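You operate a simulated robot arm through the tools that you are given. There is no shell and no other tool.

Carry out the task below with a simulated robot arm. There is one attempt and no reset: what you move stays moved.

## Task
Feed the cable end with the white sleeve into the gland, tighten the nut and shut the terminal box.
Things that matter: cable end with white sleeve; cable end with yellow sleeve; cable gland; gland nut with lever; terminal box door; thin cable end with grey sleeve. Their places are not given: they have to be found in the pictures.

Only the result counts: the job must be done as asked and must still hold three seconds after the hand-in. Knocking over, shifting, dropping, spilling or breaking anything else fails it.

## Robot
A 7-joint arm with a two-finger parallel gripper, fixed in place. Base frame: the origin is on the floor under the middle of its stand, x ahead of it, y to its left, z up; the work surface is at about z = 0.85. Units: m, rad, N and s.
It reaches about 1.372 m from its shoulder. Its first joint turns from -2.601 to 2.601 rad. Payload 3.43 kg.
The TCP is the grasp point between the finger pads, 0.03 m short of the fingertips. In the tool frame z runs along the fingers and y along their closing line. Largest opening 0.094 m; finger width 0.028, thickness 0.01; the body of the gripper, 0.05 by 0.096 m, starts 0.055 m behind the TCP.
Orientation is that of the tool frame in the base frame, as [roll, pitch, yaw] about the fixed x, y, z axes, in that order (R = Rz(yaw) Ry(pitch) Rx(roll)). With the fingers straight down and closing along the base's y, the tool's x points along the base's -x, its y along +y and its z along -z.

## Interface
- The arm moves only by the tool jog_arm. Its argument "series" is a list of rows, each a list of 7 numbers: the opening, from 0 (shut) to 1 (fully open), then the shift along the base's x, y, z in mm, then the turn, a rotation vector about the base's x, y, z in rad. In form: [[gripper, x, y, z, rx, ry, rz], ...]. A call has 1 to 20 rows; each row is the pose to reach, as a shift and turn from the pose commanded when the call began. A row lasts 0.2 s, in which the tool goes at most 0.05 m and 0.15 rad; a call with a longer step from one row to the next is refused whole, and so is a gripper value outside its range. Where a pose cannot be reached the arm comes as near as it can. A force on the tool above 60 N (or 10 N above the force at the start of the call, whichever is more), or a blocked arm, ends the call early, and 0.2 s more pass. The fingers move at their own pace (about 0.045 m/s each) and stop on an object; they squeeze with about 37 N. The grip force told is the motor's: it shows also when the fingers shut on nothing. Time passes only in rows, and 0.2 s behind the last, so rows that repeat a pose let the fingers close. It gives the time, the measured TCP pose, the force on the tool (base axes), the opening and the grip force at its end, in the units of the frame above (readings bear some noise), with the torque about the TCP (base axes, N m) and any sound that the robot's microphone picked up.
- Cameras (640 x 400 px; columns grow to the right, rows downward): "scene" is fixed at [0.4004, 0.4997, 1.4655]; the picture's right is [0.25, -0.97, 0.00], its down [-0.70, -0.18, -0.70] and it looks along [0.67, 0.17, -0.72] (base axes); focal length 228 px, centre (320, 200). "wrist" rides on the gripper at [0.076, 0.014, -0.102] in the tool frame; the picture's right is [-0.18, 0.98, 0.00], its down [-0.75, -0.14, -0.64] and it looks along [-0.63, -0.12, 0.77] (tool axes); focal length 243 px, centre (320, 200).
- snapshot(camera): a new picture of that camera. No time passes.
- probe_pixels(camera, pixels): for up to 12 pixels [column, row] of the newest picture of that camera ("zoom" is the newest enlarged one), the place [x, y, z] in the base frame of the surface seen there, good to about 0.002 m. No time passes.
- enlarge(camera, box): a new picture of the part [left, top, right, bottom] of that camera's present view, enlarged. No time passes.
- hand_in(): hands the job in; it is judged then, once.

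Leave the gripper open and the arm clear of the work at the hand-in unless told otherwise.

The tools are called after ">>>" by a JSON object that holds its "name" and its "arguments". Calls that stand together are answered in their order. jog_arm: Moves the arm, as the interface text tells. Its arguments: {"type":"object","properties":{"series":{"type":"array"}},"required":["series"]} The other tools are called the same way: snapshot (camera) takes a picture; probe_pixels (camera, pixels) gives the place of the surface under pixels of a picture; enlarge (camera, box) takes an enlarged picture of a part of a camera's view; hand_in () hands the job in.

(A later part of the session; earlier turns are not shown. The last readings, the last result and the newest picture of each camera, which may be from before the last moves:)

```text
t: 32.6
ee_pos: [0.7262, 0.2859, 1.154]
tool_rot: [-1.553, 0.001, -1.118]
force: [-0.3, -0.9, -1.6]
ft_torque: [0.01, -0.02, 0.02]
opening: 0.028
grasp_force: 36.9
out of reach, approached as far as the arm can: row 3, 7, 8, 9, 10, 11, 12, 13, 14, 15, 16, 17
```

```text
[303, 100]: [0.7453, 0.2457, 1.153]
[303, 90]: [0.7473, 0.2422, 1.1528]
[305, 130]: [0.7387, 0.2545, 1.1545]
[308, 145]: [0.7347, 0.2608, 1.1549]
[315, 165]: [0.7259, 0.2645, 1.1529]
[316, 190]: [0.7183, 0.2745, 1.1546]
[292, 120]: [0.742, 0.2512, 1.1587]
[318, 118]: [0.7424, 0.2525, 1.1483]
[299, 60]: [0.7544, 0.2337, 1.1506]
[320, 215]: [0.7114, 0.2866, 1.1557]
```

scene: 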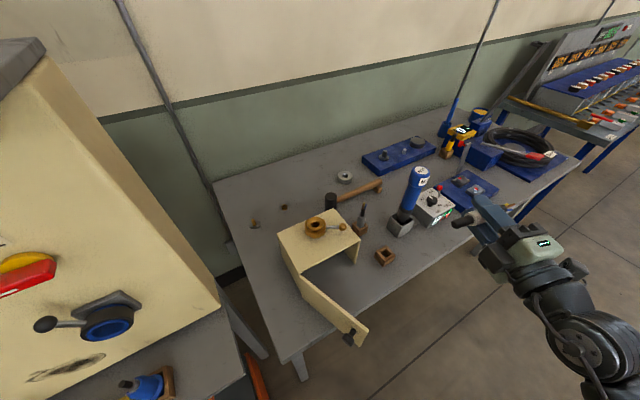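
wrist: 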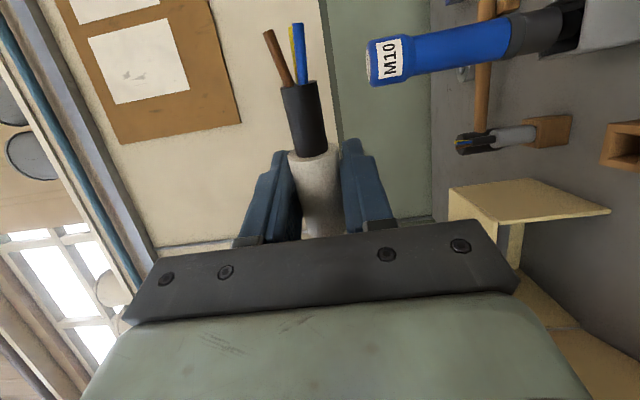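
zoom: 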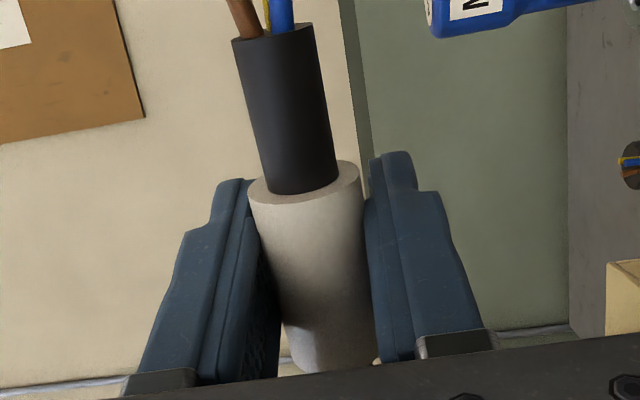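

The tail (37 mm, tapered tip) matches the gland's depth and has the lead-in, so the tail goes down into the gland with the wires up, as it stands in its holder. No flip is needed. With this flat grip, though, the wrist would foul the open door. I'll put the cable back in its block and regrip it at a steeper 45° angle. First I turn back to the upright pose.

>>> {"name": "jog_arm", "arguments": {"series": [[0, -1, 4, 0, -0.122, -0.0745, -0.006], [0, -2, 8, 0, -0.244, -0.149, -0.012], [0, -3, 12, 0, -0.365, -0.2235, -0.0185], [0, -4, 16, 0, -0.487, -0.298, -0.0247], [0, -5, 20, 0, -0.609, -0.372, -0.031], [0, -6, 24, 0, -0.73, -0.447, -0.037], [0, -7, 28, 0, -0.852, -0.521, -0.043], [0, -8, 32, 0, -0.974, -0.596, -0.0495], [0, -9, 36, 0, -1.096, -0.67, -0.0556], [0, -10, 40, 0, -1.217, -0.745, -0.062], [0, -11, 44, 0, -1.339, -0.819, -0.068], [0, -11, 44, 0, -1.339, -0.819, -0.068]]}}

>>> {"name": "snapshot", "arguments": {"camera": "scene"}}

```text
t: 35.2
ee_pos: [0.7167, 0.3289, 1.1543]
tool_rot: [0.023, -1.43, -2.641]
force: [0.0, 0.1, -0.9]
ft_torque: [-0.02, -0.02, 0.02]
opening: 0.028
grasp_force: 37.1
```

```text
taken
```

scene: 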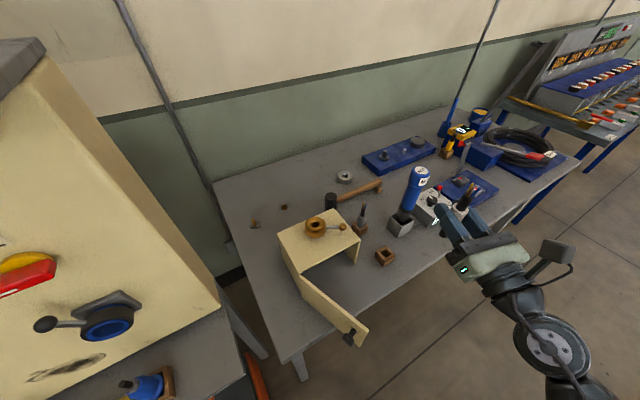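

The cable is upright again at (0.717,0.329,1.154). I'll measure the empty block's pocket in the scene view to place the cable back precisely.

>>> {"name": "enlarge", "arguments": {"camera": "scene", "box": [366, 235, 406, 275]}}

>>> {"name": "probe_pixels", "arguments": {"camera": "scene", "pixels": [[386, 252], [376, 254], [396, 256], [384, 265], [388, 244], [386, 258]]}}

```text
10.00 times, centred on (386, 255) of scene
```

zoom: 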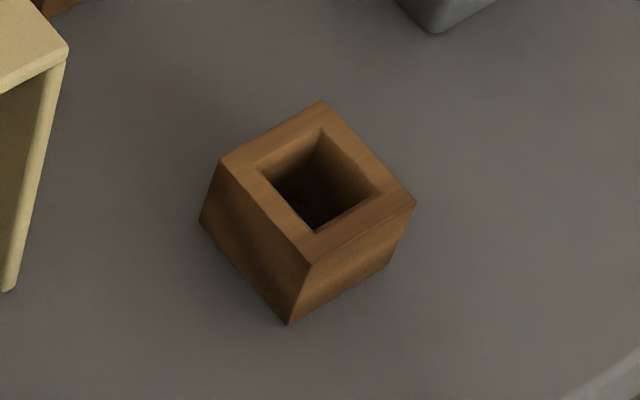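

```text
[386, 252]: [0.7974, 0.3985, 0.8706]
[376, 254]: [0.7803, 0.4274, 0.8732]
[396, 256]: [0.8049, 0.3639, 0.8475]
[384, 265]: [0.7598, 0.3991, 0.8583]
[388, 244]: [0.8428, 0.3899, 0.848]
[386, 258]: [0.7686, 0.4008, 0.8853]
```

>>> {"name": "probe_pixels", "arguments": {"camera": "zoom", "pixels": [[226, 163], [324, 105], [410, 203], [313, 260], [256, 166], [322, 133], [378, 194], [316, 230], [285, 210], [350, 150], [270, 150], [360, 218]]}}

```text
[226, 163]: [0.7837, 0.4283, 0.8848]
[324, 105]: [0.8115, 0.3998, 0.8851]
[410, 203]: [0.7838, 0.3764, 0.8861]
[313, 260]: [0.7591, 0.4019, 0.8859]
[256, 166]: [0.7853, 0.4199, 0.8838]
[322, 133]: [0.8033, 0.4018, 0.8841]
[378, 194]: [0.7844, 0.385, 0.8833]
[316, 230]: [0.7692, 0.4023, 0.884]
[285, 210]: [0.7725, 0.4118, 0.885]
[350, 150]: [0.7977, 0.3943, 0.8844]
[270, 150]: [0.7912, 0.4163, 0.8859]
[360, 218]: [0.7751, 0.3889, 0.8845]
```

The pocket centre is at about (0.785,0.402) and the block top at 0.886. The pocket is 25 mm square, so the tail has clearance and the sleeve rests on top. I'll move above it and lower to just above insertion, then look.

>>> {"name": "jog_arm", "arguments": {"series": [[0, 17, 18, -20, 0, 0, 0], [0, 34, 37, -45, 0, 0, 0], [0, 51, 56, -75, 0, 0, 0], [0, 68, 74, -105, 0, 0, 0], [0, 68, 74, -125, 0, 0, 0], [0, 68, 74, -145, 0, 0, 0], [0, 68, 74, -165, 0, 0, 0], [0, 68, 74, -175, 0, 0, 0], [0, 68, 74, -175, 0, 0, 0]]}}

>>> {"name": "enlarge", "arguments": {"camera": "scene", "box": [346, 205, 426, 275]}}

```text
t: 37.2
ee_pos: [0.7845, 0.4041, 0.978]
tool_rot: [0.016, -1.432, -2.634]
force: [0.9, 0.2, -1.3]
ft_torque: [0.01, 0.01, 0.05]
opening: 0.0276
grasp_force: 36.8
```

```text
5.71 times, centred on (386, 240) of scene
```

zoom: 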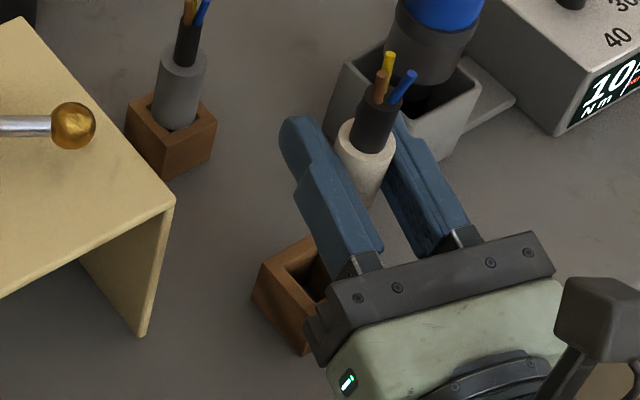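

The TCP is at (0.7845,0.4041,0.978), over the pocket. I'll lower slowly to z 0.912 and watch the force.

>>> {"name": "jog_arm", "arguments": {"series": [[0, 0, -1, -15, 0, 0, 0], [0, 0, -1, -28, 0, 0, 0], [0, 0, -1, -38, 0, 0, 0], [0, 0, -1, -48, 0, 0, 0], [0, 0, -1, -57, 0, 0, 0], [0, 0, -1, -66, 0, 0, 0], [0, 0, -1, -66, 0, 0, 0]]}}

>>> {"name": "enlarge", "arguments": {"camera": "scene", "box": [346, 205, 426, 275]}}

>>> {"name": "snapshot", "arguments": {"camera": "wrist"}}

```text
t: 38.8
ee_pos: [0.785, 0.4022, 0.9132]
tool_rot: [0.01, -1.431, -2.619]
force: [0.2, -0.1, -1.0]
ft_torque: [-0.03, -0.03, 0.01]
opening: 0.0278
grasp_force: 36.8
```

```text
5.71 times, centred on (386, 240) of scene
```

zoom: 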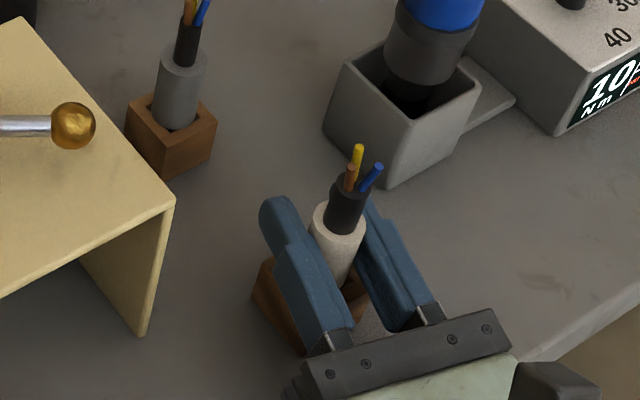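

```text
taken
```

wrist: 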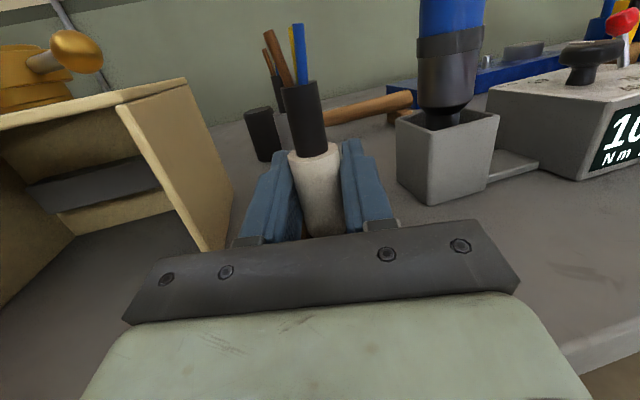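

No contact yet, and it's about 2 mm above the original height. I'll lower 2.5 mm more and open the fingers part way.

>>> {"name": "jog_arm", "arguments": {"series": [[0, 0, 0, -1.5, 0, 0, 0], [0, 0, 0, -2.5, 0, 0, 0], [0.4, 0, 0, -2.5, 0, 0, 0], [0.7, 0, 0, -2.5, 0, 0, 0], [0.7, 0, 0, -2.5, 0, 0, 0], [0.7, 0, 0, -2.5, 0, 0, 0]]}}

>>> {"name": "enlarge", "arguments": {"camera": "scene", "box": [346, 205, 426, 275]}}

>>> {"name": "snapshot", "arguments": {"camera": "wrist"}}

```text
t: 40.2
ee_pos: [0.7853, 0.4025, 0.9107]
tool_rot: [0.01, -1.432, -2.618]
force: [-0.3, -0.4, 0.8]
ft_torque: [-0.02, -0.03, 0.01]
opening: 0.0659
grasp_force: 0.1
```

```text
5.71 times, centred on (386, 240) of scene
```

zoom: 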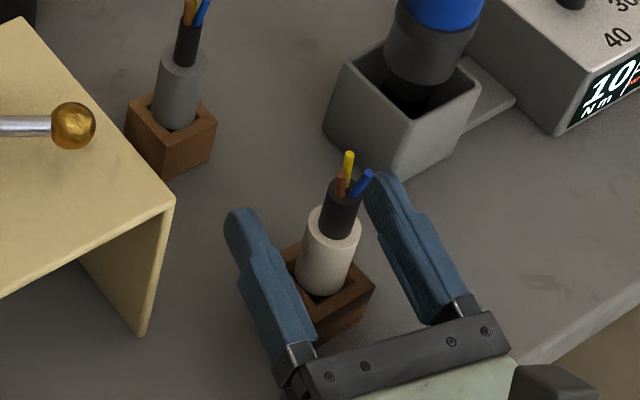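

```text
taken
```

wrist: 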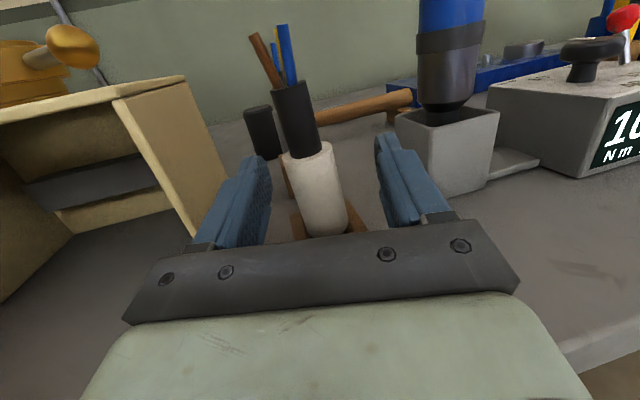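

The cable stands in its block again (sleeve at zoom (325,250)), leaning only slightly. I'll back straight out and rise to free space to reorient.

>>> {"name": "jog_arm", "arguments": {"series": [[0.75, -22, -12, 0, 0, 0, 0], [0.8, -44, -25, 0, 0, 0, 0], [0.9, -66, -38, 0, 0, 0, 0], [1, -87, -50, 0, 0, 0, 0], [1, -87, -55, 40, 0, 0, 0], [1, -82, -60, 80, 0, 0, 0], [1, -78, -65, 120, 0, 0, 0], [1, -72, -70, 160, 0, 0, 0], [1, -68, -73, 200, 0, 0, 0], [1, -66, -73, 240, 0, 0, 0], [1, -66, -73, 240, 0, 0, 0]]}}

>>> {"name": "snapshot", "arguments": {"camera": "scene"}}

>>> {"name": "enlarge", "arguments": {"camera": "scene", "box": [366, 225, 406, 275]}}

```text
t: 42.6
ee_pos: [0.7169, 0.3306, 1.152]
tool_rot: [-0.006, -1.432, -2.613]
force: [-0.1, 0.7, -0.4]
ft_torque: [-0.01, 0.0, 0.02]
opening: 0.094
grasp_force: 0.0
```

```text
taken
```

scene: 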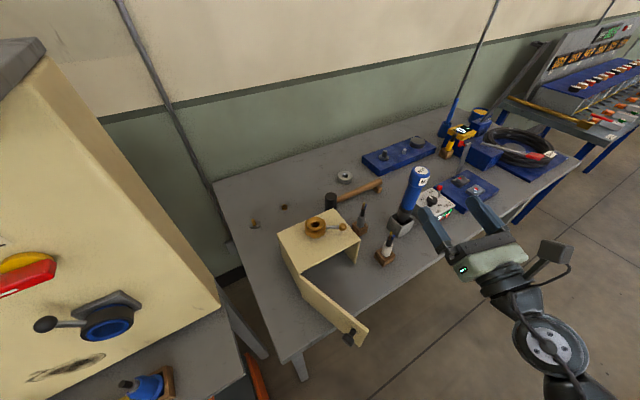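

```text
8.00 times, centred on (386, 250) of scene
```

zoom: 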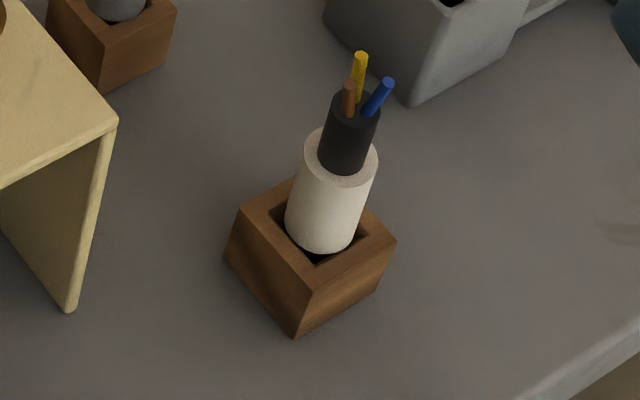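

The cable stands upright in the block as before. Now I'll roll the empty hand +180° about its pointing direction, in the branch I tested, to get the camera-down posture.

>>> {"name": "jog_arm", "arguments": {"series": [[1, 0, 0, 0, 0.129, 0.0745, 0], [1, 0, 0, 0, 0.258, 0.149, 0], [1, 0, 0, 0, 0.387, 0.2235, 0], [1, 0, 0, 0, 0.516, 0.298, 0], [1, 0, 0, 0, 0.645, 0.3725, 0], [1, 0, 0, 0, 0.774, 0.447, 0], [1, 0, 0, 0, 0.903, 0.5215, 0], [1, 0, 0, 0, 1.032, 0.596, 0], [1, 0, 0, 0, 1.161, 0.6705, 0], [1, 0, 0, 0, 1.29, 0.745, 0], [1, 0, 0, 0, 1.419, 0.8195, 0], [1, 0, 0, 0, 1.548, 0.894, 0], [1, 0, 0, 0, 1.677, 0.9685, 0], [1, 0, 0, 0, 1.806, 1.043, 0], [1, 0, 0, 0, 1.935, 1.1175, 0], [1, 0, 0, 0, 2.064, 1.192, 0], [1, 0, 0, 0, 2.193, 1.2665, 0], [1, 0, 0, 0, 2.322, 1.341, 0], [1, 0, 0, 0, 2.451, 1.4155, 0], [1, 0, 0, 0, 2.58, 1.49, 0]]}}

```text
t: 46.8
ee_pos: [0.7267, 0.3142, 1.1478]
tool_rot: [-2.262, 1.363, -1.726]
force: [-1.3, 0.3, 0.2]
ft_torque: [0.03, -0.01, -0.03]
opening: 0.094
grasp_force: 0.1
out of reach, approached as far as the arm can: row 3, 4, 5, 6, 7, 8, 9, 10, 11, 12, 13, 14, 15, 16, 17, 18, 19, 20
```

The roll finished, with the arm slightly off position but in a safe spot. I'll now pitch the fingers down to 45° (target orientation roll π, pitch 0.785, yaw -2.618).

>>> {"name": "jog_arm", "arguments": {"series": [[1, 0, 0, 0, -0.04, 0.1276, -0.0148], [1, 0, 0, 0, -0.08, 0.2552, -0.0296], [1, -3, 5, 0, -0.12, 0.3828, -0.0444], [1, -6, 10, 0, -0.16, 0.5104, -0.0592], [1, -6, 15, 0, -0.1993, 0.6379, -0.074], [1, -6, 15, 0, -0.1993, 0.6379, -0.074]]}}

>>> {"name": "snapshot", "arguments": {"camera": "scene"}}

>>> {"name": "snapshot", "arguments": {"camera": "wrist"}}

```text
t: 48.2
ee_pos: [0.7339, 0.2867, 1.1497]
tool_rot: [3.021, 0.817, -2.613]
force: [0.6, 0.5, 0.0]
ft_torque: [-0.01, 0.01, -0.03]
opening: 0.0941
grasp_force: 0.0
out of reach, approached as far as the arm can: row 1, 2, 3, 4, 5, 6
```

```text
taken
```

scene: 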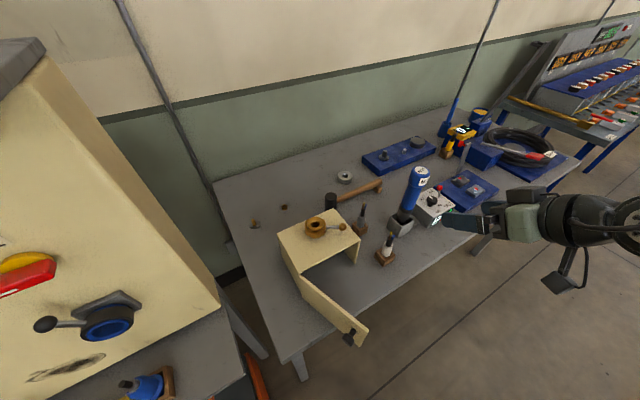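

```text
taken
```

wrist: 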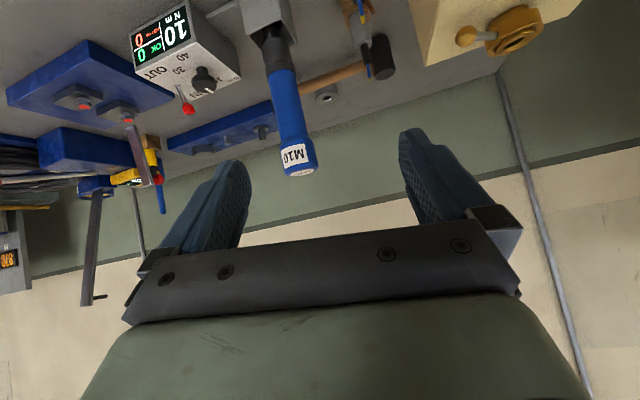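

The arm is straining against a joint limit in this twisted posture (the flags persist). I'll return toward the comfortable starting posture, fingers straight down and further out over the free area, and see if the flags clear.

>>> {"name": "jog_arm", "arguments": {"series": [[1, 15, 15, 20, -0.06, 0.11, 0], [1, 30, 30, 40, -0.12, 0.22, 0], [1, 45, 45, 60, -0.18, 0.33, 0], [1, 60, 60, 80, -0.24, 0.44, 0], [1, 70, 75, 95, -0.3, 0.55, 0], [1, 80, 90, 105, -0.36, 0.65, 0], [1, 80, 100, 110, -0.4, 0.7, 0], [1, 80, 100, 110, -0.4, 0.7, 0]]}}

>>> {"name": "snapshot", "arguments": {"camera": "scene"}}

```text
t: 49.6
ee_pos: [0.8369, 0.3306, 1.2477]
tool_rot: [2.911, 0.16, -2.574]
force: [12.9, 6.1, -18.7]
ft_torque: [0.44, 0.02, 0.31]
opening: 0.0941
grasp_force: 0.1
out of reach, approached as far as the arm can: row 1, 2, 3, 4, 5, 6
stopped in row 6: the force on the tool passed its limit at 130 N (the readings are from after the stop); the commanded pose is now the measured one
```

```text
taken
```

scene: 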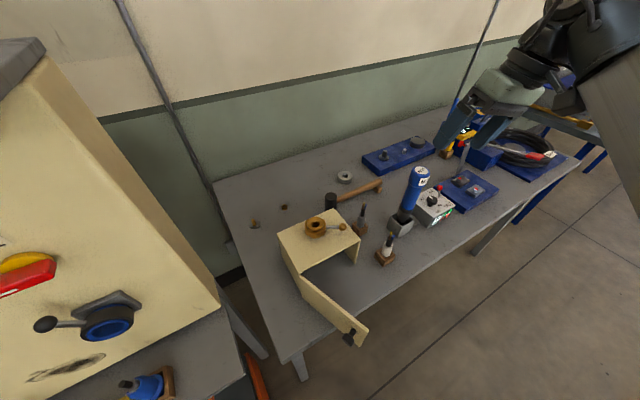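

The call stopped on a force spike of 130 N. The arm's upper links swung over quickly, while the bench objects look unchanged. I'll look closely before moving again.

>>> {"name": "snapshot", "arguments": {"camera": "wrist"}}

>>> {"name": "enlarge", "arguments": {"camera": "scene", "box": [400, 0, 640, 150]}}

>>> {"name": "enlarge", "arguments": {"camera": "scene", "box": [340, 120, 540, 250]}}

```text
taken
```

wrist: 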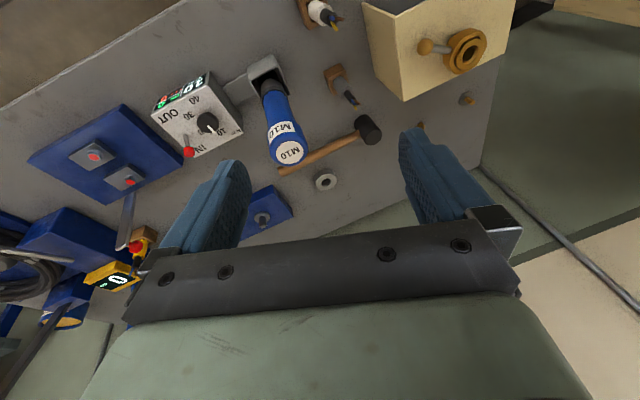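

```text
2.67 times, centred on (520, 75) of scene
```

zoom: 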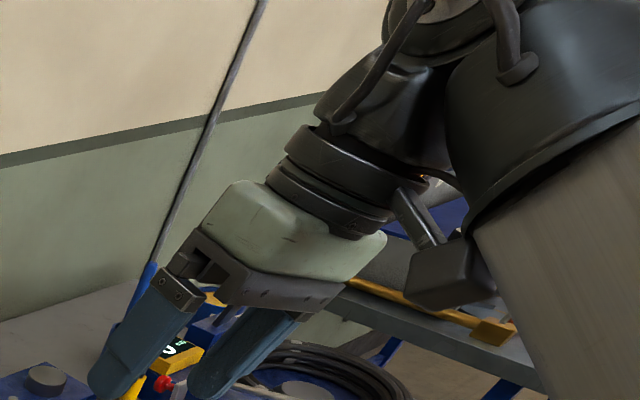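

```text
3.08 times, centred on (440, 185) of scene
```

zoom: 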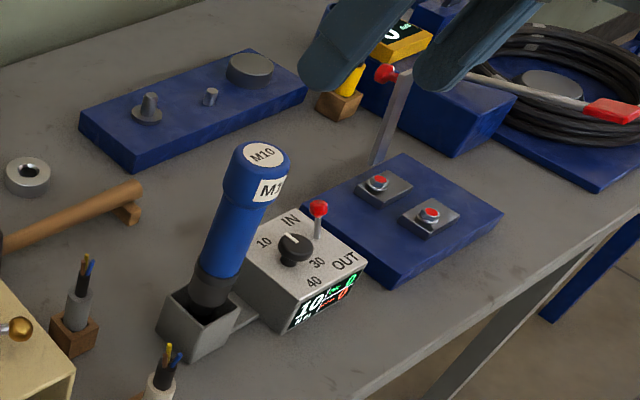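

The camera housing is touching the forearm (zoom (455,275)): rolled this way with the fingers steep down, it sits right under the forearm. Nothing on the bench was touched. I'll relieve the contact by pitching the fingers back up a little the way I came.

>>> {"name": "jog_arm", "arguments": {"series": [[1, -8, -8, -5, 0.06, -0.11, 0], [1, -12, -12, -10, 0.1, -0.18, 0], [1, -12, -12, -10, 0.1, -0.18, 0]]}}

>>> {"name": "enlarge", "arguments": {"camera": "scene", "box": [400, 0, 640, 150]}}

```text
t: 50.4
ee_pos: [0.8243, 0.3207, 1.2382]
tool_rot: [2.925, 0.363, -2.571]
force: [0.1, -0.7, -1.0]
ft_torque: [-0.01, 0.01, 0.04]
opening: 0.0943
grasp_force: 0.1
```

```text
2.67 times, centred on (520, 75) of scene
```

zoom: 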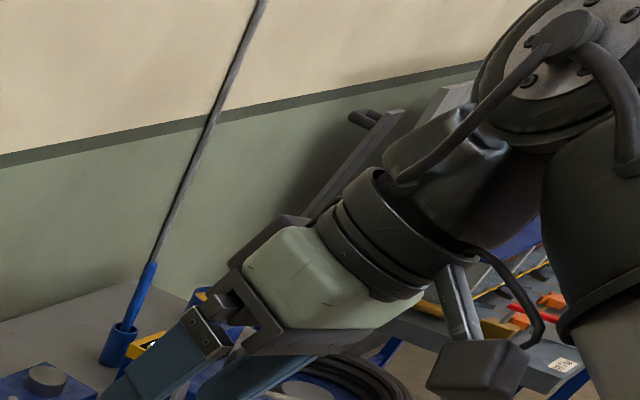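

Contact is relieved and there are no reach flags here. I'll set the 45° downward pitch (camera side toward the robot) in place at this height and see if it is reachable.

>>> {"name": "jog_arm", "arguments": {"series": [[1, -5, 5, 0, 0.0156, -0.1137, -0.0412], [1, -10, 10, 0, 0.0312, -0.2275, -0.0823], [1, -15, 15, 0, 0.0468, -0.3412, -0.1235], [1, -20, 20, 0, 0.0624, -0.4549, -0.1646], [1, -20, 20, 0, 0.0624, -0.4549, -0.1646]]}}

>>> {"name": "snapshot", "arguments": {"camera": "scene"}}

```text
t: 51.6
ee_pos: [0.8167, 0.305, 1.2377]
tool_rot: [3.019, 0.812, -2.622]
force: [-0.1, 0.9, 0.6]
ft_torque: [0.04, 0.01, 0.0]
opening: 0.0938
grasp_force: 0.0
out of reach, approached as far as the arm can: row 1, 2, 3, 4, 5
```

```text
taken
```

scene: 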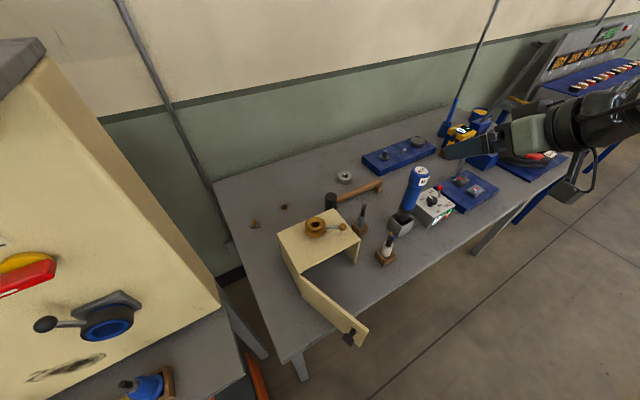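

Reach flags persist with the fingers pointing along azimuth 30–40°. I'll swing the pointing direction toward base +x (azimuth 0), closer to the starting posture, keeping the 45° pitch, and check whether the flags clear.

>>> {"name": "jog_arm", "arguments": {"series": [[1, -3, 10, 0, -0.0182, 0.0008, -0.1214], [1, -6, 20, 0, -0.0363, 0.0016, -0.2428], [1, -9, 30, 0, -0.0545, 0.0023, -0.3642], [1, -12, 40, 0, -0.0726, 0.0031, -0.4856], [1, -15, 50, 0, -0.0908, 0.0039, -0.607], [1, -15, 60, 0, -0.0908, 0.0039, -0.607], [1, -15, 60, 0, -0.0908, 0.0039, -0.607]]}}

>>> {"name": "snapshot", "arguments": {"camera": "scene"}}

```text
t: 53.2
ee_pos: [0.8202, 0.2904, 1.2389]
tool_rot: [2.922, 0.808, -2.775]
force: [-0.5, -0.3, 0.0]
ft_torque: [0.01, -0.02, 0.01]
opening: 0.094
grasp_force: 0.1
out of reach, approached as far as the arm can: row 1, 2, 3, 4, 5, 6, 7
```

```text
taken
```

scene: 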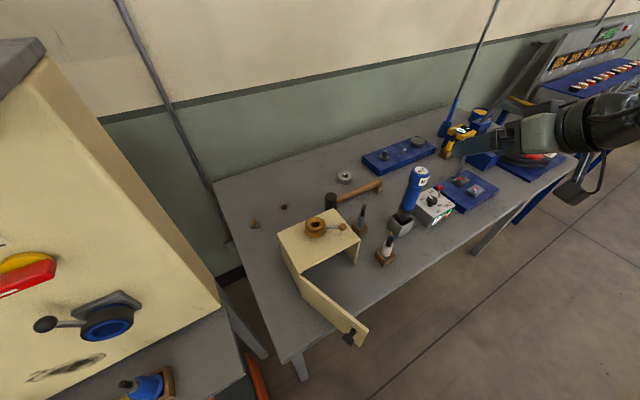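

Rotating that way is blocked. The comfortable direction is the other one, so I'll use azimuth 60° with 45° downward pitch. That approach also clears the box corner, lever and door.

>>> {"name": "jog_arm", "arguments": {"series": [[1, -8, 8, -8, -0.0332, -0.0209, 0.1306], [1, -16, 16, -16, -0.0664, -0.0417, 0.2612], [1, -24, 24, -24, -0.0996, -0.0626, 0.3917], [1, -30, 30, -30, -0.1328, -0.0834, 0.5223], [1, -30, 30, -30, -0.1328, -0.0834, 0.5223]]}}

>>> {"name": "snapshot", "arguments": {"camera": "scene"}}

```text
t: 54.4
ee_pos: [0.7898, 0.3213, 1.2094]
tool_rot: [-3.139, 0.783, -2.092]
force: [-0.9, -0.1, 0.3]
ft_torque: [-0.02, 0.0, -0.03]
opening: 0.0939
grasp_force: 0.0
```

```text
taken
```

scene: 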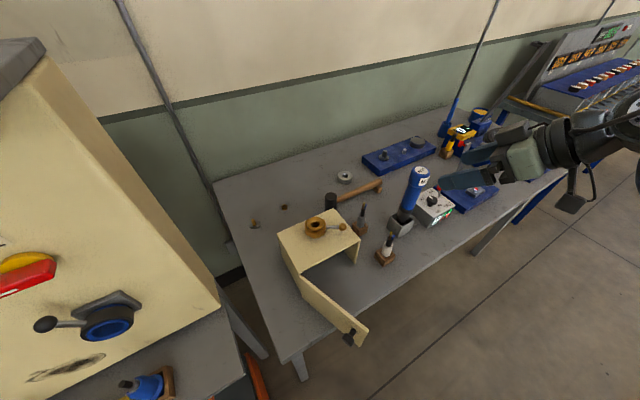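

That pose is reached exactly with no flags. I'll move over and descend to the new pre-grasp point (0.740,0.324,0.925), 9 cm behind the cable along azimuth 60°.

>>> {"name": "jog_arm", "arguments": {"series": [[1, -20, 1, -25, 0, 0, 0], [1, -40, 2, -55, 0, 0, 0], [1, -50, 3, -95, 0, 0, 0], [1, -50, 3, -135, 0, 0, 0], [1, -50, 3, -175, 0, 0, 0], [0.75, -50, 3, -215, 0, 0, 0], [0.75, -50, 3, -250, 0, 0, 0], [0.75, -50, 3, -284, 0, 0, 0], [0.75, -50, 3, -284, 0, 0, 0]]}}

>>> {"name": "snapshot", "arguments": {"camera": "scene"}}

>>> {"name": "snapshot", "arguments": {"camera": "wrist"}}

```text
t: 56.4
ee_pos: [0.7409, 0.3235, 0.9256]
tool_rot: [-3.141, 0.785, -2.093]
force: [-0.5, -0.3, -0.2]
ft_torque: [-0.02, 0.03, -0.02]
opening: 0.0706
grasp_force: 0.1
```

```text
taken
```

scene: 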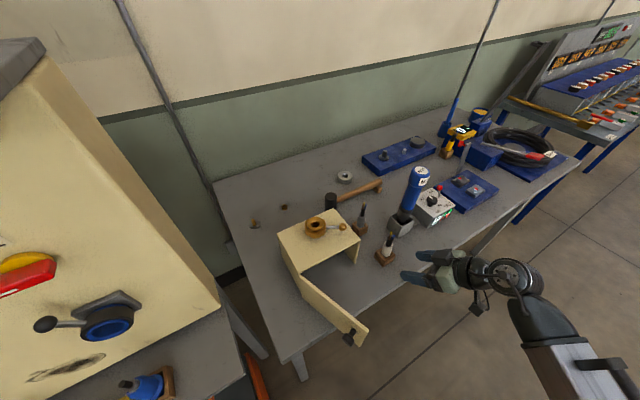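

```text
taken
```

wrist: 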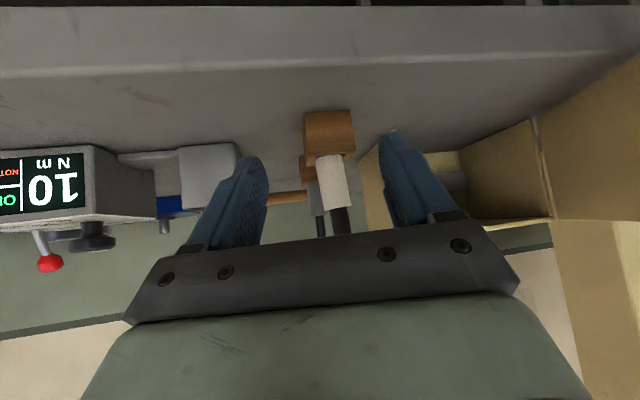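

The pre-grasp point is reached with no flags, and the cable shows upside-down at wrist (333,180). I'll probe its sleeve and jacket for exact position and tilt.

>>> {"name": "enlarge", "arguments": {"camera": "wrist", "box": [280, 90, 400, 240]}}

>>> {"name": "probe_pixels", "arguments": {"camera": "wrist", "pixels": [[328, 160], [331, 180], [335, 200], [318, 165], [341, 165], [322, 200], [347, 200], [340, 215], [334, 215], [346, 215], [328, 145], [340, 225]]}}

```text
2.67 times, centred on (340, 165) of wrist
```

zoom: 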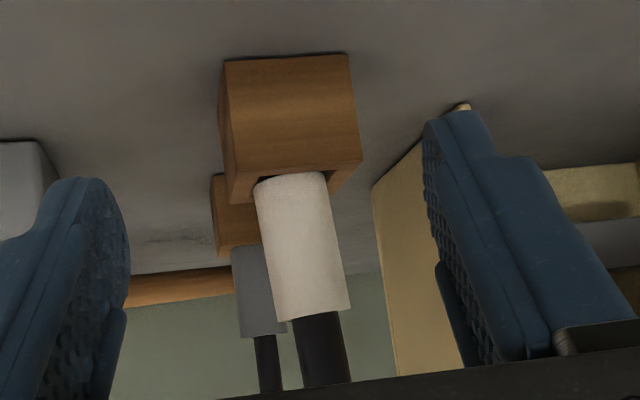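

```text
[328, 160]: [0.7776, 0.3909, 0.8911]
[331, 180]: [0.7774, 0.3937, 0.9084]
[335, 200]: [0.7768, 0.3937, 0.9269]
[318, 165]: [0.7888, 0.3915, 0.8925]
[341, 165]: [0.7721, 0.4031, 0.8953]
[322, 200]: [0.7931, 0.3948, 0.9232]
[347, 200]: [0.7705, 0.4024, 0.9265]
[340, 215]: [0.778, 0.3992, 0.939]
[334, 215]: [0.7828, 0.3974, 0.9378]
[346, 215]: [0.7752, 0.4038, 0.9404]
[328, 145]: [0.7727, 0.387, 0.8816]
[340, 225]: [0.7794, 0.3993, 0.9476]
```

The sleeve axis is at about (0.784,0.404), with the top leaning slightly left, which the closing fingers will straighten. I'll advance to the axis at z 0.924.

>>> {"name": "jog_arm", "arguments": {"series": [[0.75, 11, 20, 0, 0, 0, 0], [0.75, 22, 40, 0, 0, 0, 0], [0.75, 33, 60, -1, 0, 0, 0], [0.75, 43, 80, -1.5, 0, 0, 0], [0.75, 43, 80, -1.5, 0, 0, 0]]}}

>>> {"name": "snapshot", "arguments": {"camera": "wrist"}}

>>> {"name": "enlarge", "arguments": {"camera": "scene", "box": [346, 205, 446, 285]}}

```text
t: 57.6
ee_pos: [0.7844, 0.4033, 0.9246]
tool_rot: [3.142, 0.783, -2.094]
force: [0.9, -0.9, -0.2]
ft_torque: [0.01, -0.01, -0.01]
opening: 0.0702
grasp_force: 0.1
```

```text
taken
```

wrist: 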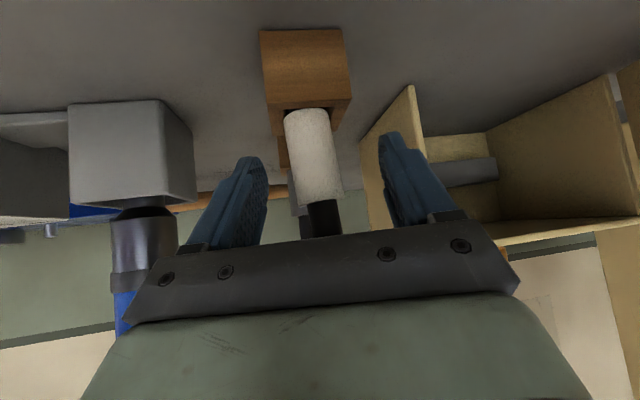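

```text
5.00 times, centred on (396, 245) of scene
```

zoom: 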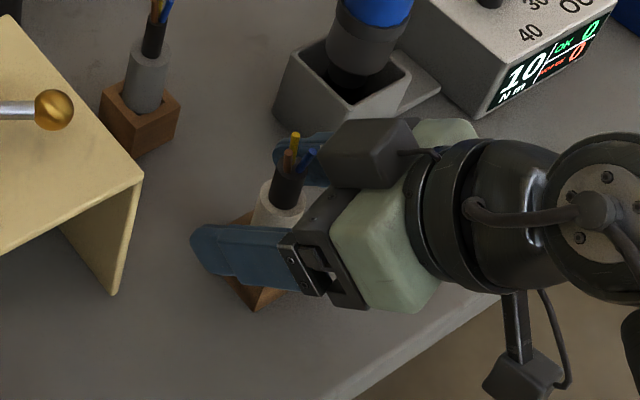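

In the scene view there is a dark block on the gripper's upper side at zoom (365,150), close to the wires. I'll enlarge to check there is clearance before closing.

>>> {"name": "enlarge", "arguments": {"camera": "scene", "box": [380, 220, 440, 260]}}

>>> {"name": "probe_pixels", "arguments": {"camera": "zoom", "pixels": [[210, 160], [260, 160], [330, 110], [200, 200], [330, 200], [290, 230], [140, 140], [150, 215], [100, 250], [120, 130]]}}

```text
10.00 times, centred on (410, 240) of scene
```

zoom: 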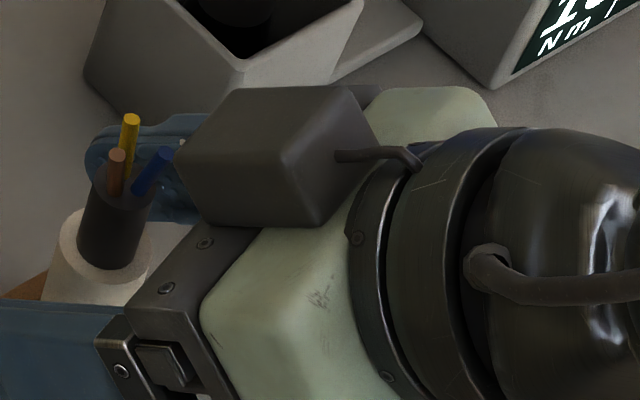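

```text
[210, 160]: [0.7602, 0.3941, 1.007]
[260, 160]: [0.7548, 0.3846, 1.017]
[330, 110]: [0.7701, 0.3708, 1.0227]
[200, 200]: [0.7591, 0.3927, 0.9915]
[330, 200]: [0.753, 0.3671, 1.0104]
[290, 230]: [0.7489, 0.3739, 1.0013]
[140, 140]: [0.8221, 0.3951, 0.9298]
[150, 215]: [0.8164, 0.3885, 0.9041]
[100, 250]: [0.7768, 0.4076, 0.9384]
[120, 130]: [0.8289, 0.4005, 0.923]
```

The dark block is about 2 cm clear of the wires (its front is at (0.760,0.394,1.0), the wires at (0.784,0.404,0.98)). I'll close on the sleeve.

>>> {"name": "jog_arm", "arguments": {"series": [[0.5, 0, 0, 0, 0, 0, 0], [0.3, 0, 0, 0, 0, 0, 0], [0.1, 0, 0, 0, 0, 0, 0], [0, 0, 0, 0, 0, 0, 0], [0, 0, 0, 0, 0, 0, 0], [0, 0, 0, 0, 0, 0, 0]]}}

>>> {"name": "snapshot", "arguments": {"camera": "wrist"}}

>>> {"name": "enlarge", "arguments": {"camera": "scene", "box": [366, 215, 426, 265]}}

```text
t: 59.0
ee_pos: [0.7848, 0.4042, 0.9243]
tool_rot: [-3.14, 0.785, -2.094]
force: [4.8, -5.7, 2.5]
ft_torque: [-0.23, -0.2, -0.03]
opening: 0.0245
grasp_force: 36.9
```

```text
taken
```

wrist: 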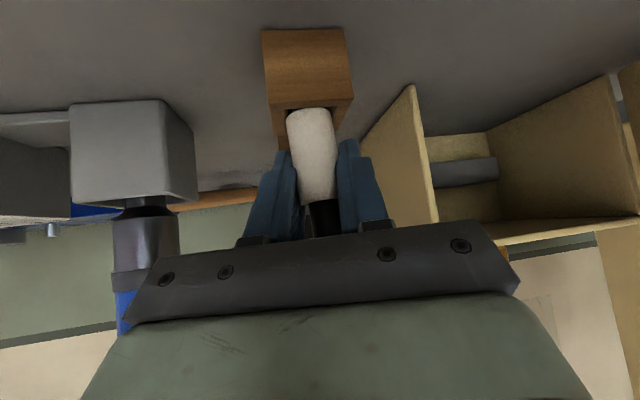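

```text
8.00 times, centred on (396, 240) of scene
```

zoom: 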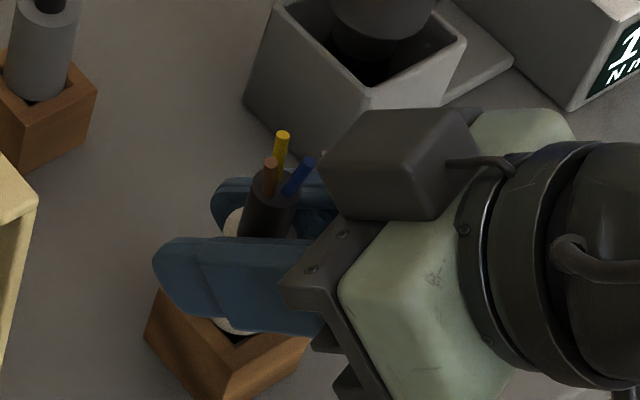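

Gripped at 0.0245 m opening with 37 N, so the sleeve is 24 mm. I'll lift straight up 12 cm and check.

>>> {"name": "jog_arm", "arguments": {"series": [[0, 0, 0, 8, 0, 0, 0], [0, 0, 0, 18, 0, 0, 0], [0, 0, 0, 30, 0, 0, 0], [0, 0, 0, 45, 0, 0, 0], [0, 0, 0, 65, 0, 0, 0], [0, 0, 0, 90, 0, 0, 0], [0, 0, 0, 120, 0, 0, 0], [0, 0, 0, 120, 0, 0, 0]]}}

>>> {"name": "snapshot", "arguments": {"camera": "wrist"}}

>>> {"name": "snapshot", "arguments": {"camera": "scene"}}

>>> {"name": "enlarge", "arguments": {"camera": "scene", "box": [366, 175, 446, 265]}}

```text
t: 60.8
ee_pos: [0.7837, 0.4041, 1.0443]
tool_rot: [3.141, 0.783, -2.095]
force: [0.5, -0.5, -0.3]
ft_torque: [0.05, 0.03, 0.01]
opening: 0.0241
grasp_force: 36.6
```

```text
taken
```

wrist: 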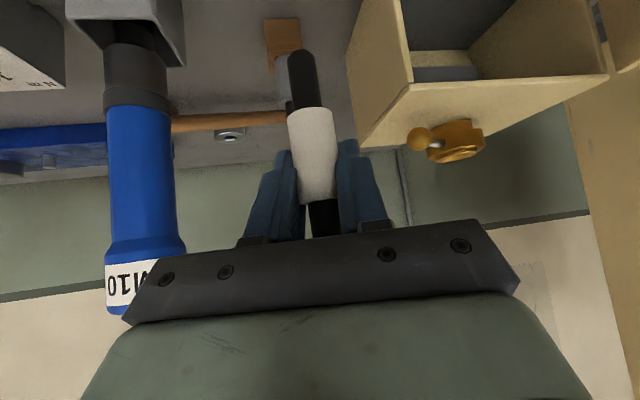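

```text
taken
```

scene: 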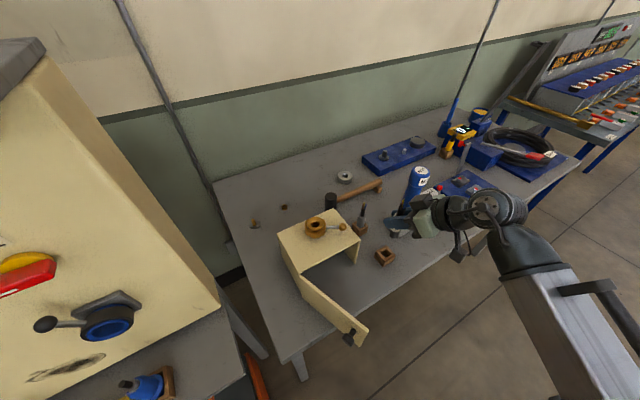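

```text
4.44 times, centred on (406, 220) of scene
```

zoom: 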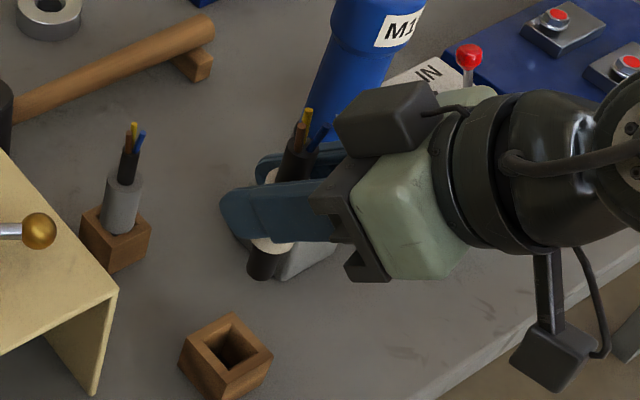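

Lifted cleanly. The wrist view now shows the tail (302,75), sleeve (312,155) and the gland beyond. I'll probe the cable to get its exact axis and tail-tip position relative to the TCP, and probe the gland rim too.

>>> {"name": "enlarge", "arguments": {"camera": "wrist", "box": [260, 40, 360, 120]}}

>>> {"name": "probe_pixels", "arguments": {"camera": "wrist", "pixels": [[302, 65], [303, 75], [304, 85], [306, 97], [310, 120], [312, 140], [314, 160], [316, 180], [301, 52], [292, 80], [316, 80], [320, 205]]}}

>>> {"name": "enlarge", "arguments": {"camera": "wrist", "box": [390, 100, 510, 175]}}

```text
5.00 times, centred on (310, 80) of wrist
```

zoom: 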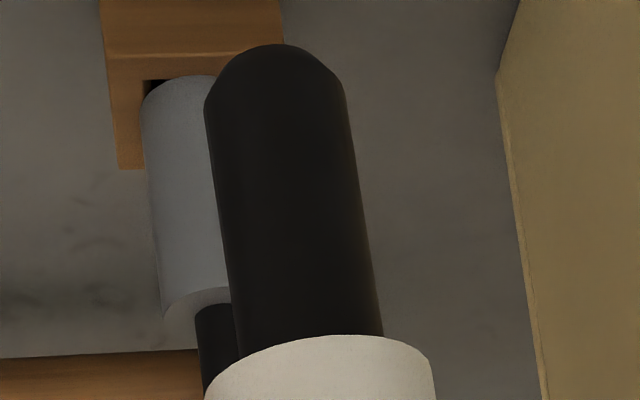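

```text
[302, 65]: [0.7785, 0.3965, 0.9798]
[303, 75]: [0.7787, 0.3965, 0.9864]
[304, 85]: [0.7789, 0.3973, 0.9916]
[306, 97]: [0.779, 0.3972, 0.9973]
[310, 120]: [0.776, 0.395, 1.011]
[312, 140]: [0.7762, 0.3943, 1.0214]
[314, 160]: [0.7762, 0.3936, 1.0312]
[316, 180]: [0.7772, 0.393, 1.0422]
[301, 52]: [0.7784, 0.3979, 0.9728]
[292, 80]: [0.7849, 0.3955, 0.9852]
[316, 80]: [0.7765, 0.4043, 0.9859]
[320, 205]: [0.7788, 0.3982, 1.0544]
```

```text
5.33 times, centred on (450, 138) of wrist
```

zoom: 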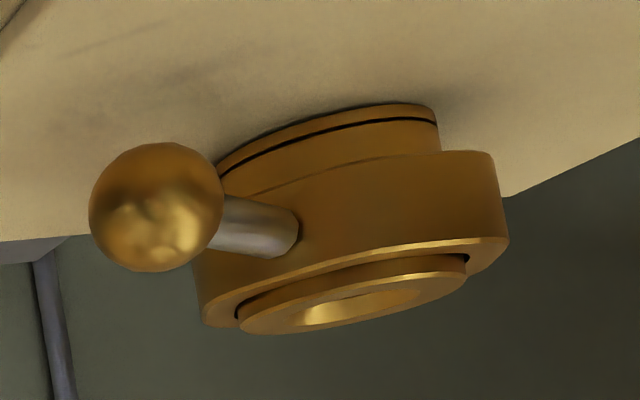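

The tail hangs vertically: its tip is about 74 mm below the TCP and the sleeve shoulder about 40 mm below. Now I'll probe the gland body, nut and lever in this latest zoom.

>>> {"name": "probe_pixels", "arguments": {"camera": "zoom", "pixels": [[245, 322], [300, 332], [463, 285], [400, 310], [350, 308], [340, 215], [480, 200], [155, 205], [255, 228], [460, 250], [215, 315], [500, 245]]}}

>>> {"name": "enlarge", "arguments": {"camera": "scene", "box": [295, 208, 355, 246]}}

```text
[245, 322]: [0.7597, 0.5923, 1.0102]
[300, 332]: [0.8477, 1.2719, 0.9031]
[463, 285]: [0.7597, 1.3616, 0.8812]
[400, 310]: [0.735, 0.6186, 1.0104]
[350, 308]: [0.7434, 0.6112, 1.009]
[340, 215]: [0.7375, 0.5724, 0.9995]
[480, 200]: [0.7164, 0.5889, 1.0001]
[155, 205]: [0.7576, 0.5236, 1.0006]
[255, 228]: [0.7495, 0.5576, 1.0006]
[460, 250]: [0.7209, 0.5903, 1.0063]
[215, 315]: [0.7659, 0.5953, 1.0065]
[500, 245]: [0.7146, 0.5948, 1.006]
```

```text
10.53 times, centred on (325, 227) of scene
```

zoom: 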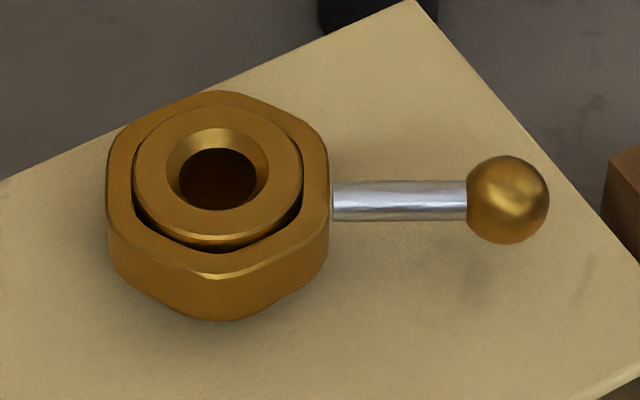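

I'll probe the flat top ring of the gland around the hole (in this sharper zoom) to average out its centre.

>>> {"name": "probe_pixels", "arguments": {"camera": "zoom", "pixels": [[150, 172], [286, 172], [217, 114], [218, 225], [168, 130], [267, 130], [168, 210], [267, 212], [157, 150], [279, 150], [190, 222], [245, 222]]}}

>>> {"name": "probe_pixels", "arguments": {"camera": "zoom", "pixels": [[140, 172], [297, 172], [217, 106], [218, 232], [175, 165], [262, 165], [218, 195], [218, 160], [508, 200], [400, 200], [116, 180], [320, 180]]}}

```text
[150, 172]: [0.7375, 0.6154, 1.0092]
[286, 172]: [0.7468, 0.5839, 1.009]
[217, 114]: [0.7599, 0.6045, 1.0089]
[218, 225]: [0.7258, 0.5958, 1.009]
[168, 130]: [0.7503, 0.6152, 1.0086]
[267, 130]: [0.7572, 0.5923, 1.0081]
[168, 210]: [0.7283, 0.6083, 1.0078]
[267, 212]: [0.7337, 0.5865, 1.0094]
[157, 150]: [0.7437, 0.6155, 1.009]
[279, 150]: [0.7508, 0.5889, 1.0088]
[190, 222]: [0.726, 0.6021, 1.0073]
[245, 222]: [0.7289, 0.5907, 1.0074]
```

```text
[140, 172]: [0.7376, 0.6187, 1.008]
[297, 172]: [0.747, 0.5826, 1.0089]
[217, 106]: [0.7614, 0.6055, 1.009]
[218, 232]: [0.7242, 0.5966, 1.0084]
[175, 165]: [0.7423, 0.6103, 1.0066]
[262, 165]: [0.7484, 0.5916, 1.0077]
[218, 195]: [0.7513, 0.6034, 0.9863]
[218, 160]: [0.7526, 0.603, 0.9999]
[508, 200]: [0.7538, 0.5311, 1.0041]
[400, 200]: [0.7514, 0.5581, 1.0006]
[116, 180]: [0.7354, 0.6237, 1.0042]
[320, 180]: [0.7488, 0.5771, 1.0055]
```

The gland centre averages to (0.7424,0.6004) with its top at z 1.009 and a bore of about 19 mm. The tail is 15.5 mm in diameter and its axis is within 1 mm of the TCP. I'll raise to TCP z 1.13 and carry the cable over the gland.

>>> {"name": "jog_arm", "arguments": {"series": [[0, 0, 0, 43, 0, 0, 0], [0, 0, 0, 86, 0, 0, 0], [0, -8, 40, 86, 0, 0, 0], [0, -16, 80, 86, 0, 0, 0], [0, -24, 120, 86, 0, 0, 0], [0, -32, 160, 86, 0, 0, 0], [0, -41, 197, 86, 0, 0, 0], [0, -41, 197, 86, 0, 0, 0]]}}

>>> {"name": "snapshot", "arguments": {"camera": "scene"}}

>>> {"name": "snapshot", "arguments": {"camera": "wrist"}}

```text
t: 62.6
ee_pos: [0.7427, 0.6016, 1.1286]
tool_rot: [3.142, 0.784, -2.096]
force: [0.6, 0.4, -1.3]
ft_torque: [-0.01, 0.01, 0.0]
opening: 0.0237
grasp_force: 36.7
```

```text
taken
```

scene: 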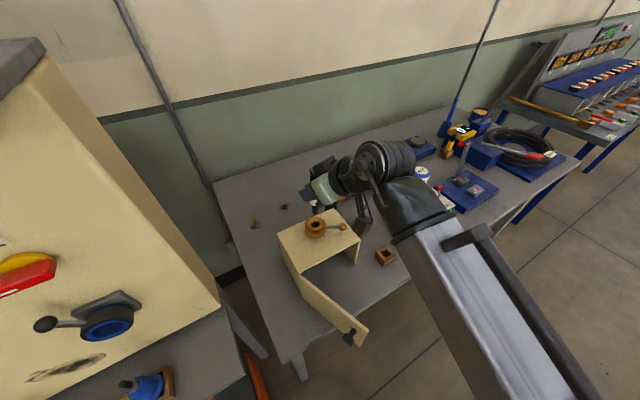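

```text
taken
```

wrist: 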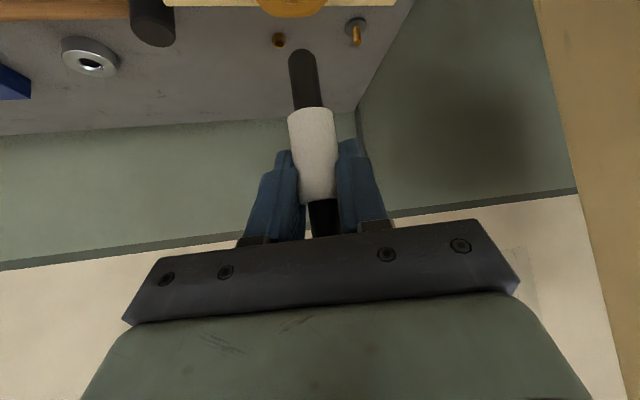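

Hovering over the gland at (0.7427,0.6016,1.1286), and the gland appears directly under the tail (wrist (295,5)). I'll lower so the tip is just above the gland (TCP z 1.09) and check alignment.

>>> {"name": "jog_arm", "arguments": {"series": [[0, 0, 0, -15, 0, 0, 0], [0, 0, 0, -28, 0, 0, 0], [0, 0, 0, -38, 0, 0, 0], [0, 0, 0, -38, 0, 0, 0]]}}

>>> {"name": "enlarge", "arguments": {"camera": "wrist", "box": [240, 0, 380, 110]}}

>>> {"name": "enlarge", "arguments": {"camera": "scene", "box": [290, 170, 370, 250]}}

```text
t: 63.6
ee_pos: [0.7419, 0.6005, 1.0921]
tool_rot: [3.142, 0.784, -2.096]
force: [-0.8, -0.3, -1.2]
ft_torque: [-0.03, -0.01, -0.01]
opening: 0.0239
grasp_force: 37.1
```

```text
3.64 times, centred on (310, 55) of wrist
```

zoom: 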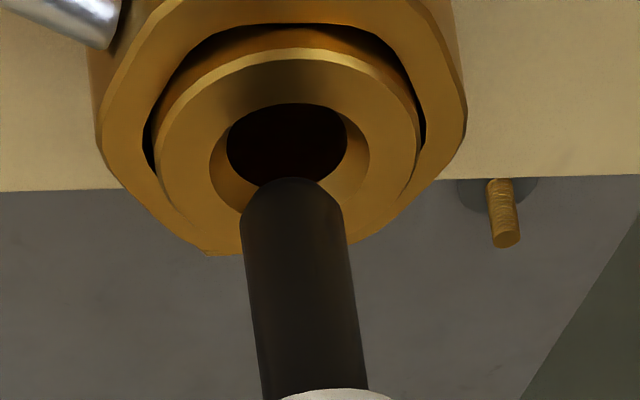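

```text
5.00 times, centred on (330, 210) of scene
```

zoom: 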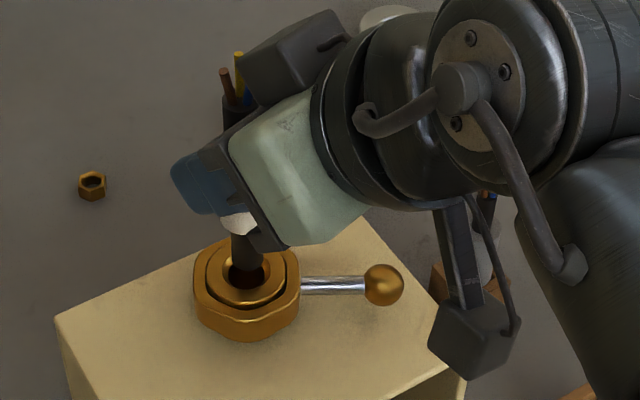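

The wrist view shows the tail lined up laterally with the bore (tip at zoom (290,185), bore at (287,143)). I'll zoom the scene camera on the hole for the other direction.

>>> {"name": "enlarge", "arguments": {"camera": "scene", "box": [300, 207, 332, 239]}}

>>> {"name": "enlarge", "arguments": {"camera": "wrist", "box": [270, 20, 350, 70]}}

```text
12.50 times, centred on (316, 223) of scene
```

zoom: 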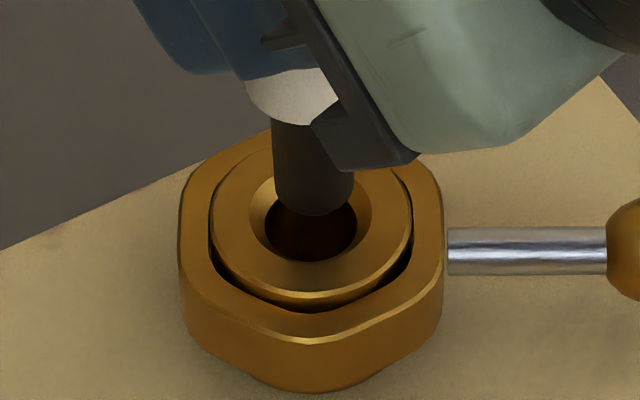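

```text
8.00 times, centred on (310, 45) of wrist
```

zoom: 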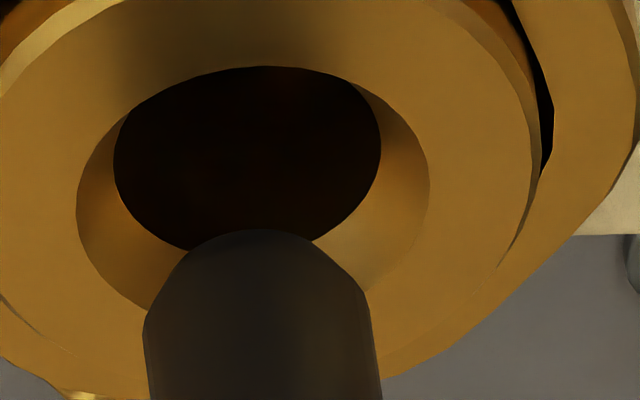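

Both views show alignment within about 1 mm (the scene tail is centred at 312 vs bore at 311). I'll shift 0.7 mm in -x and lower 25 mm slowly, watching the force.

>>> {"name": "jog_arm", "arguments": {"series": [[0, -0.7, 0.1, 0, 0, 0, 0], [0, -0.7, 0.1, -5, 0, 0, 0], [0, -0.7, 0.1, -10, 0, 0, 0], [0, -0.7, 0.1, -15, 0, 0, 0], [0, -0.7, 0.1, -20, 0, 0, 0], [0, -0.7, 0.1, -25, 0, 0, 0], [0, -0.7, 0.1, -25, 0, 0, 0]]}}

>>> {"name": "enlarge", "arguments": {"camera": "scene", "box": [300, 200, 340, 240]}}

>>> {"name": "enlarge", "arguments": {"camera": "wrist", "box": [240, 0, 380, 110]}}

```text
t: 65.2
ee_pos: [0.742, 0.6011, 1.0666]
tool_rot: [3.141, 0.784, -2.095]
force: [-0.3, 0.2, -0.7]
ft_torque: [0.01, -0.02, -0.01]
opening: 0.0237
grasp_force: 36.9
```

```text
10.00 times, centred on (320, 220) of scene
```

zoom: 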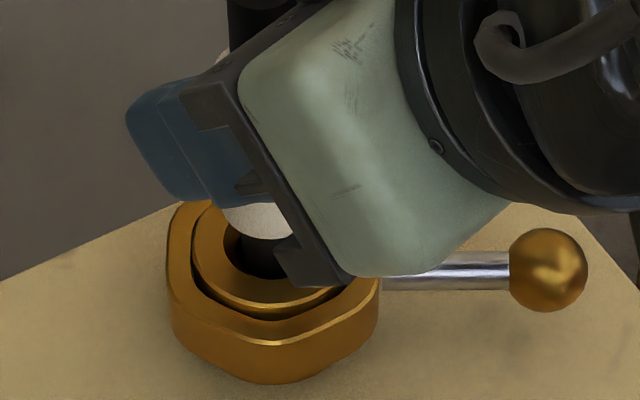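

```text
3.64 times, centred on (310, 55) of wrist
```

zoom: 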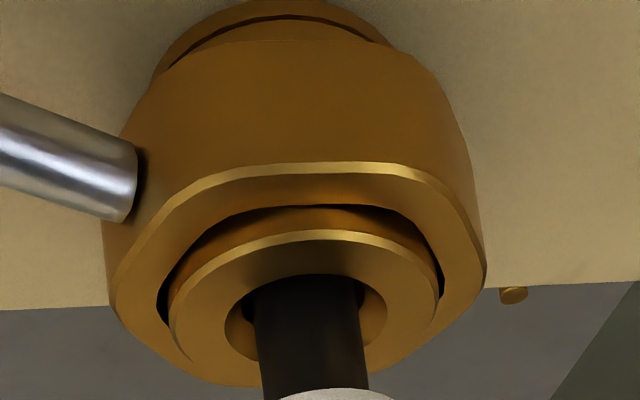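

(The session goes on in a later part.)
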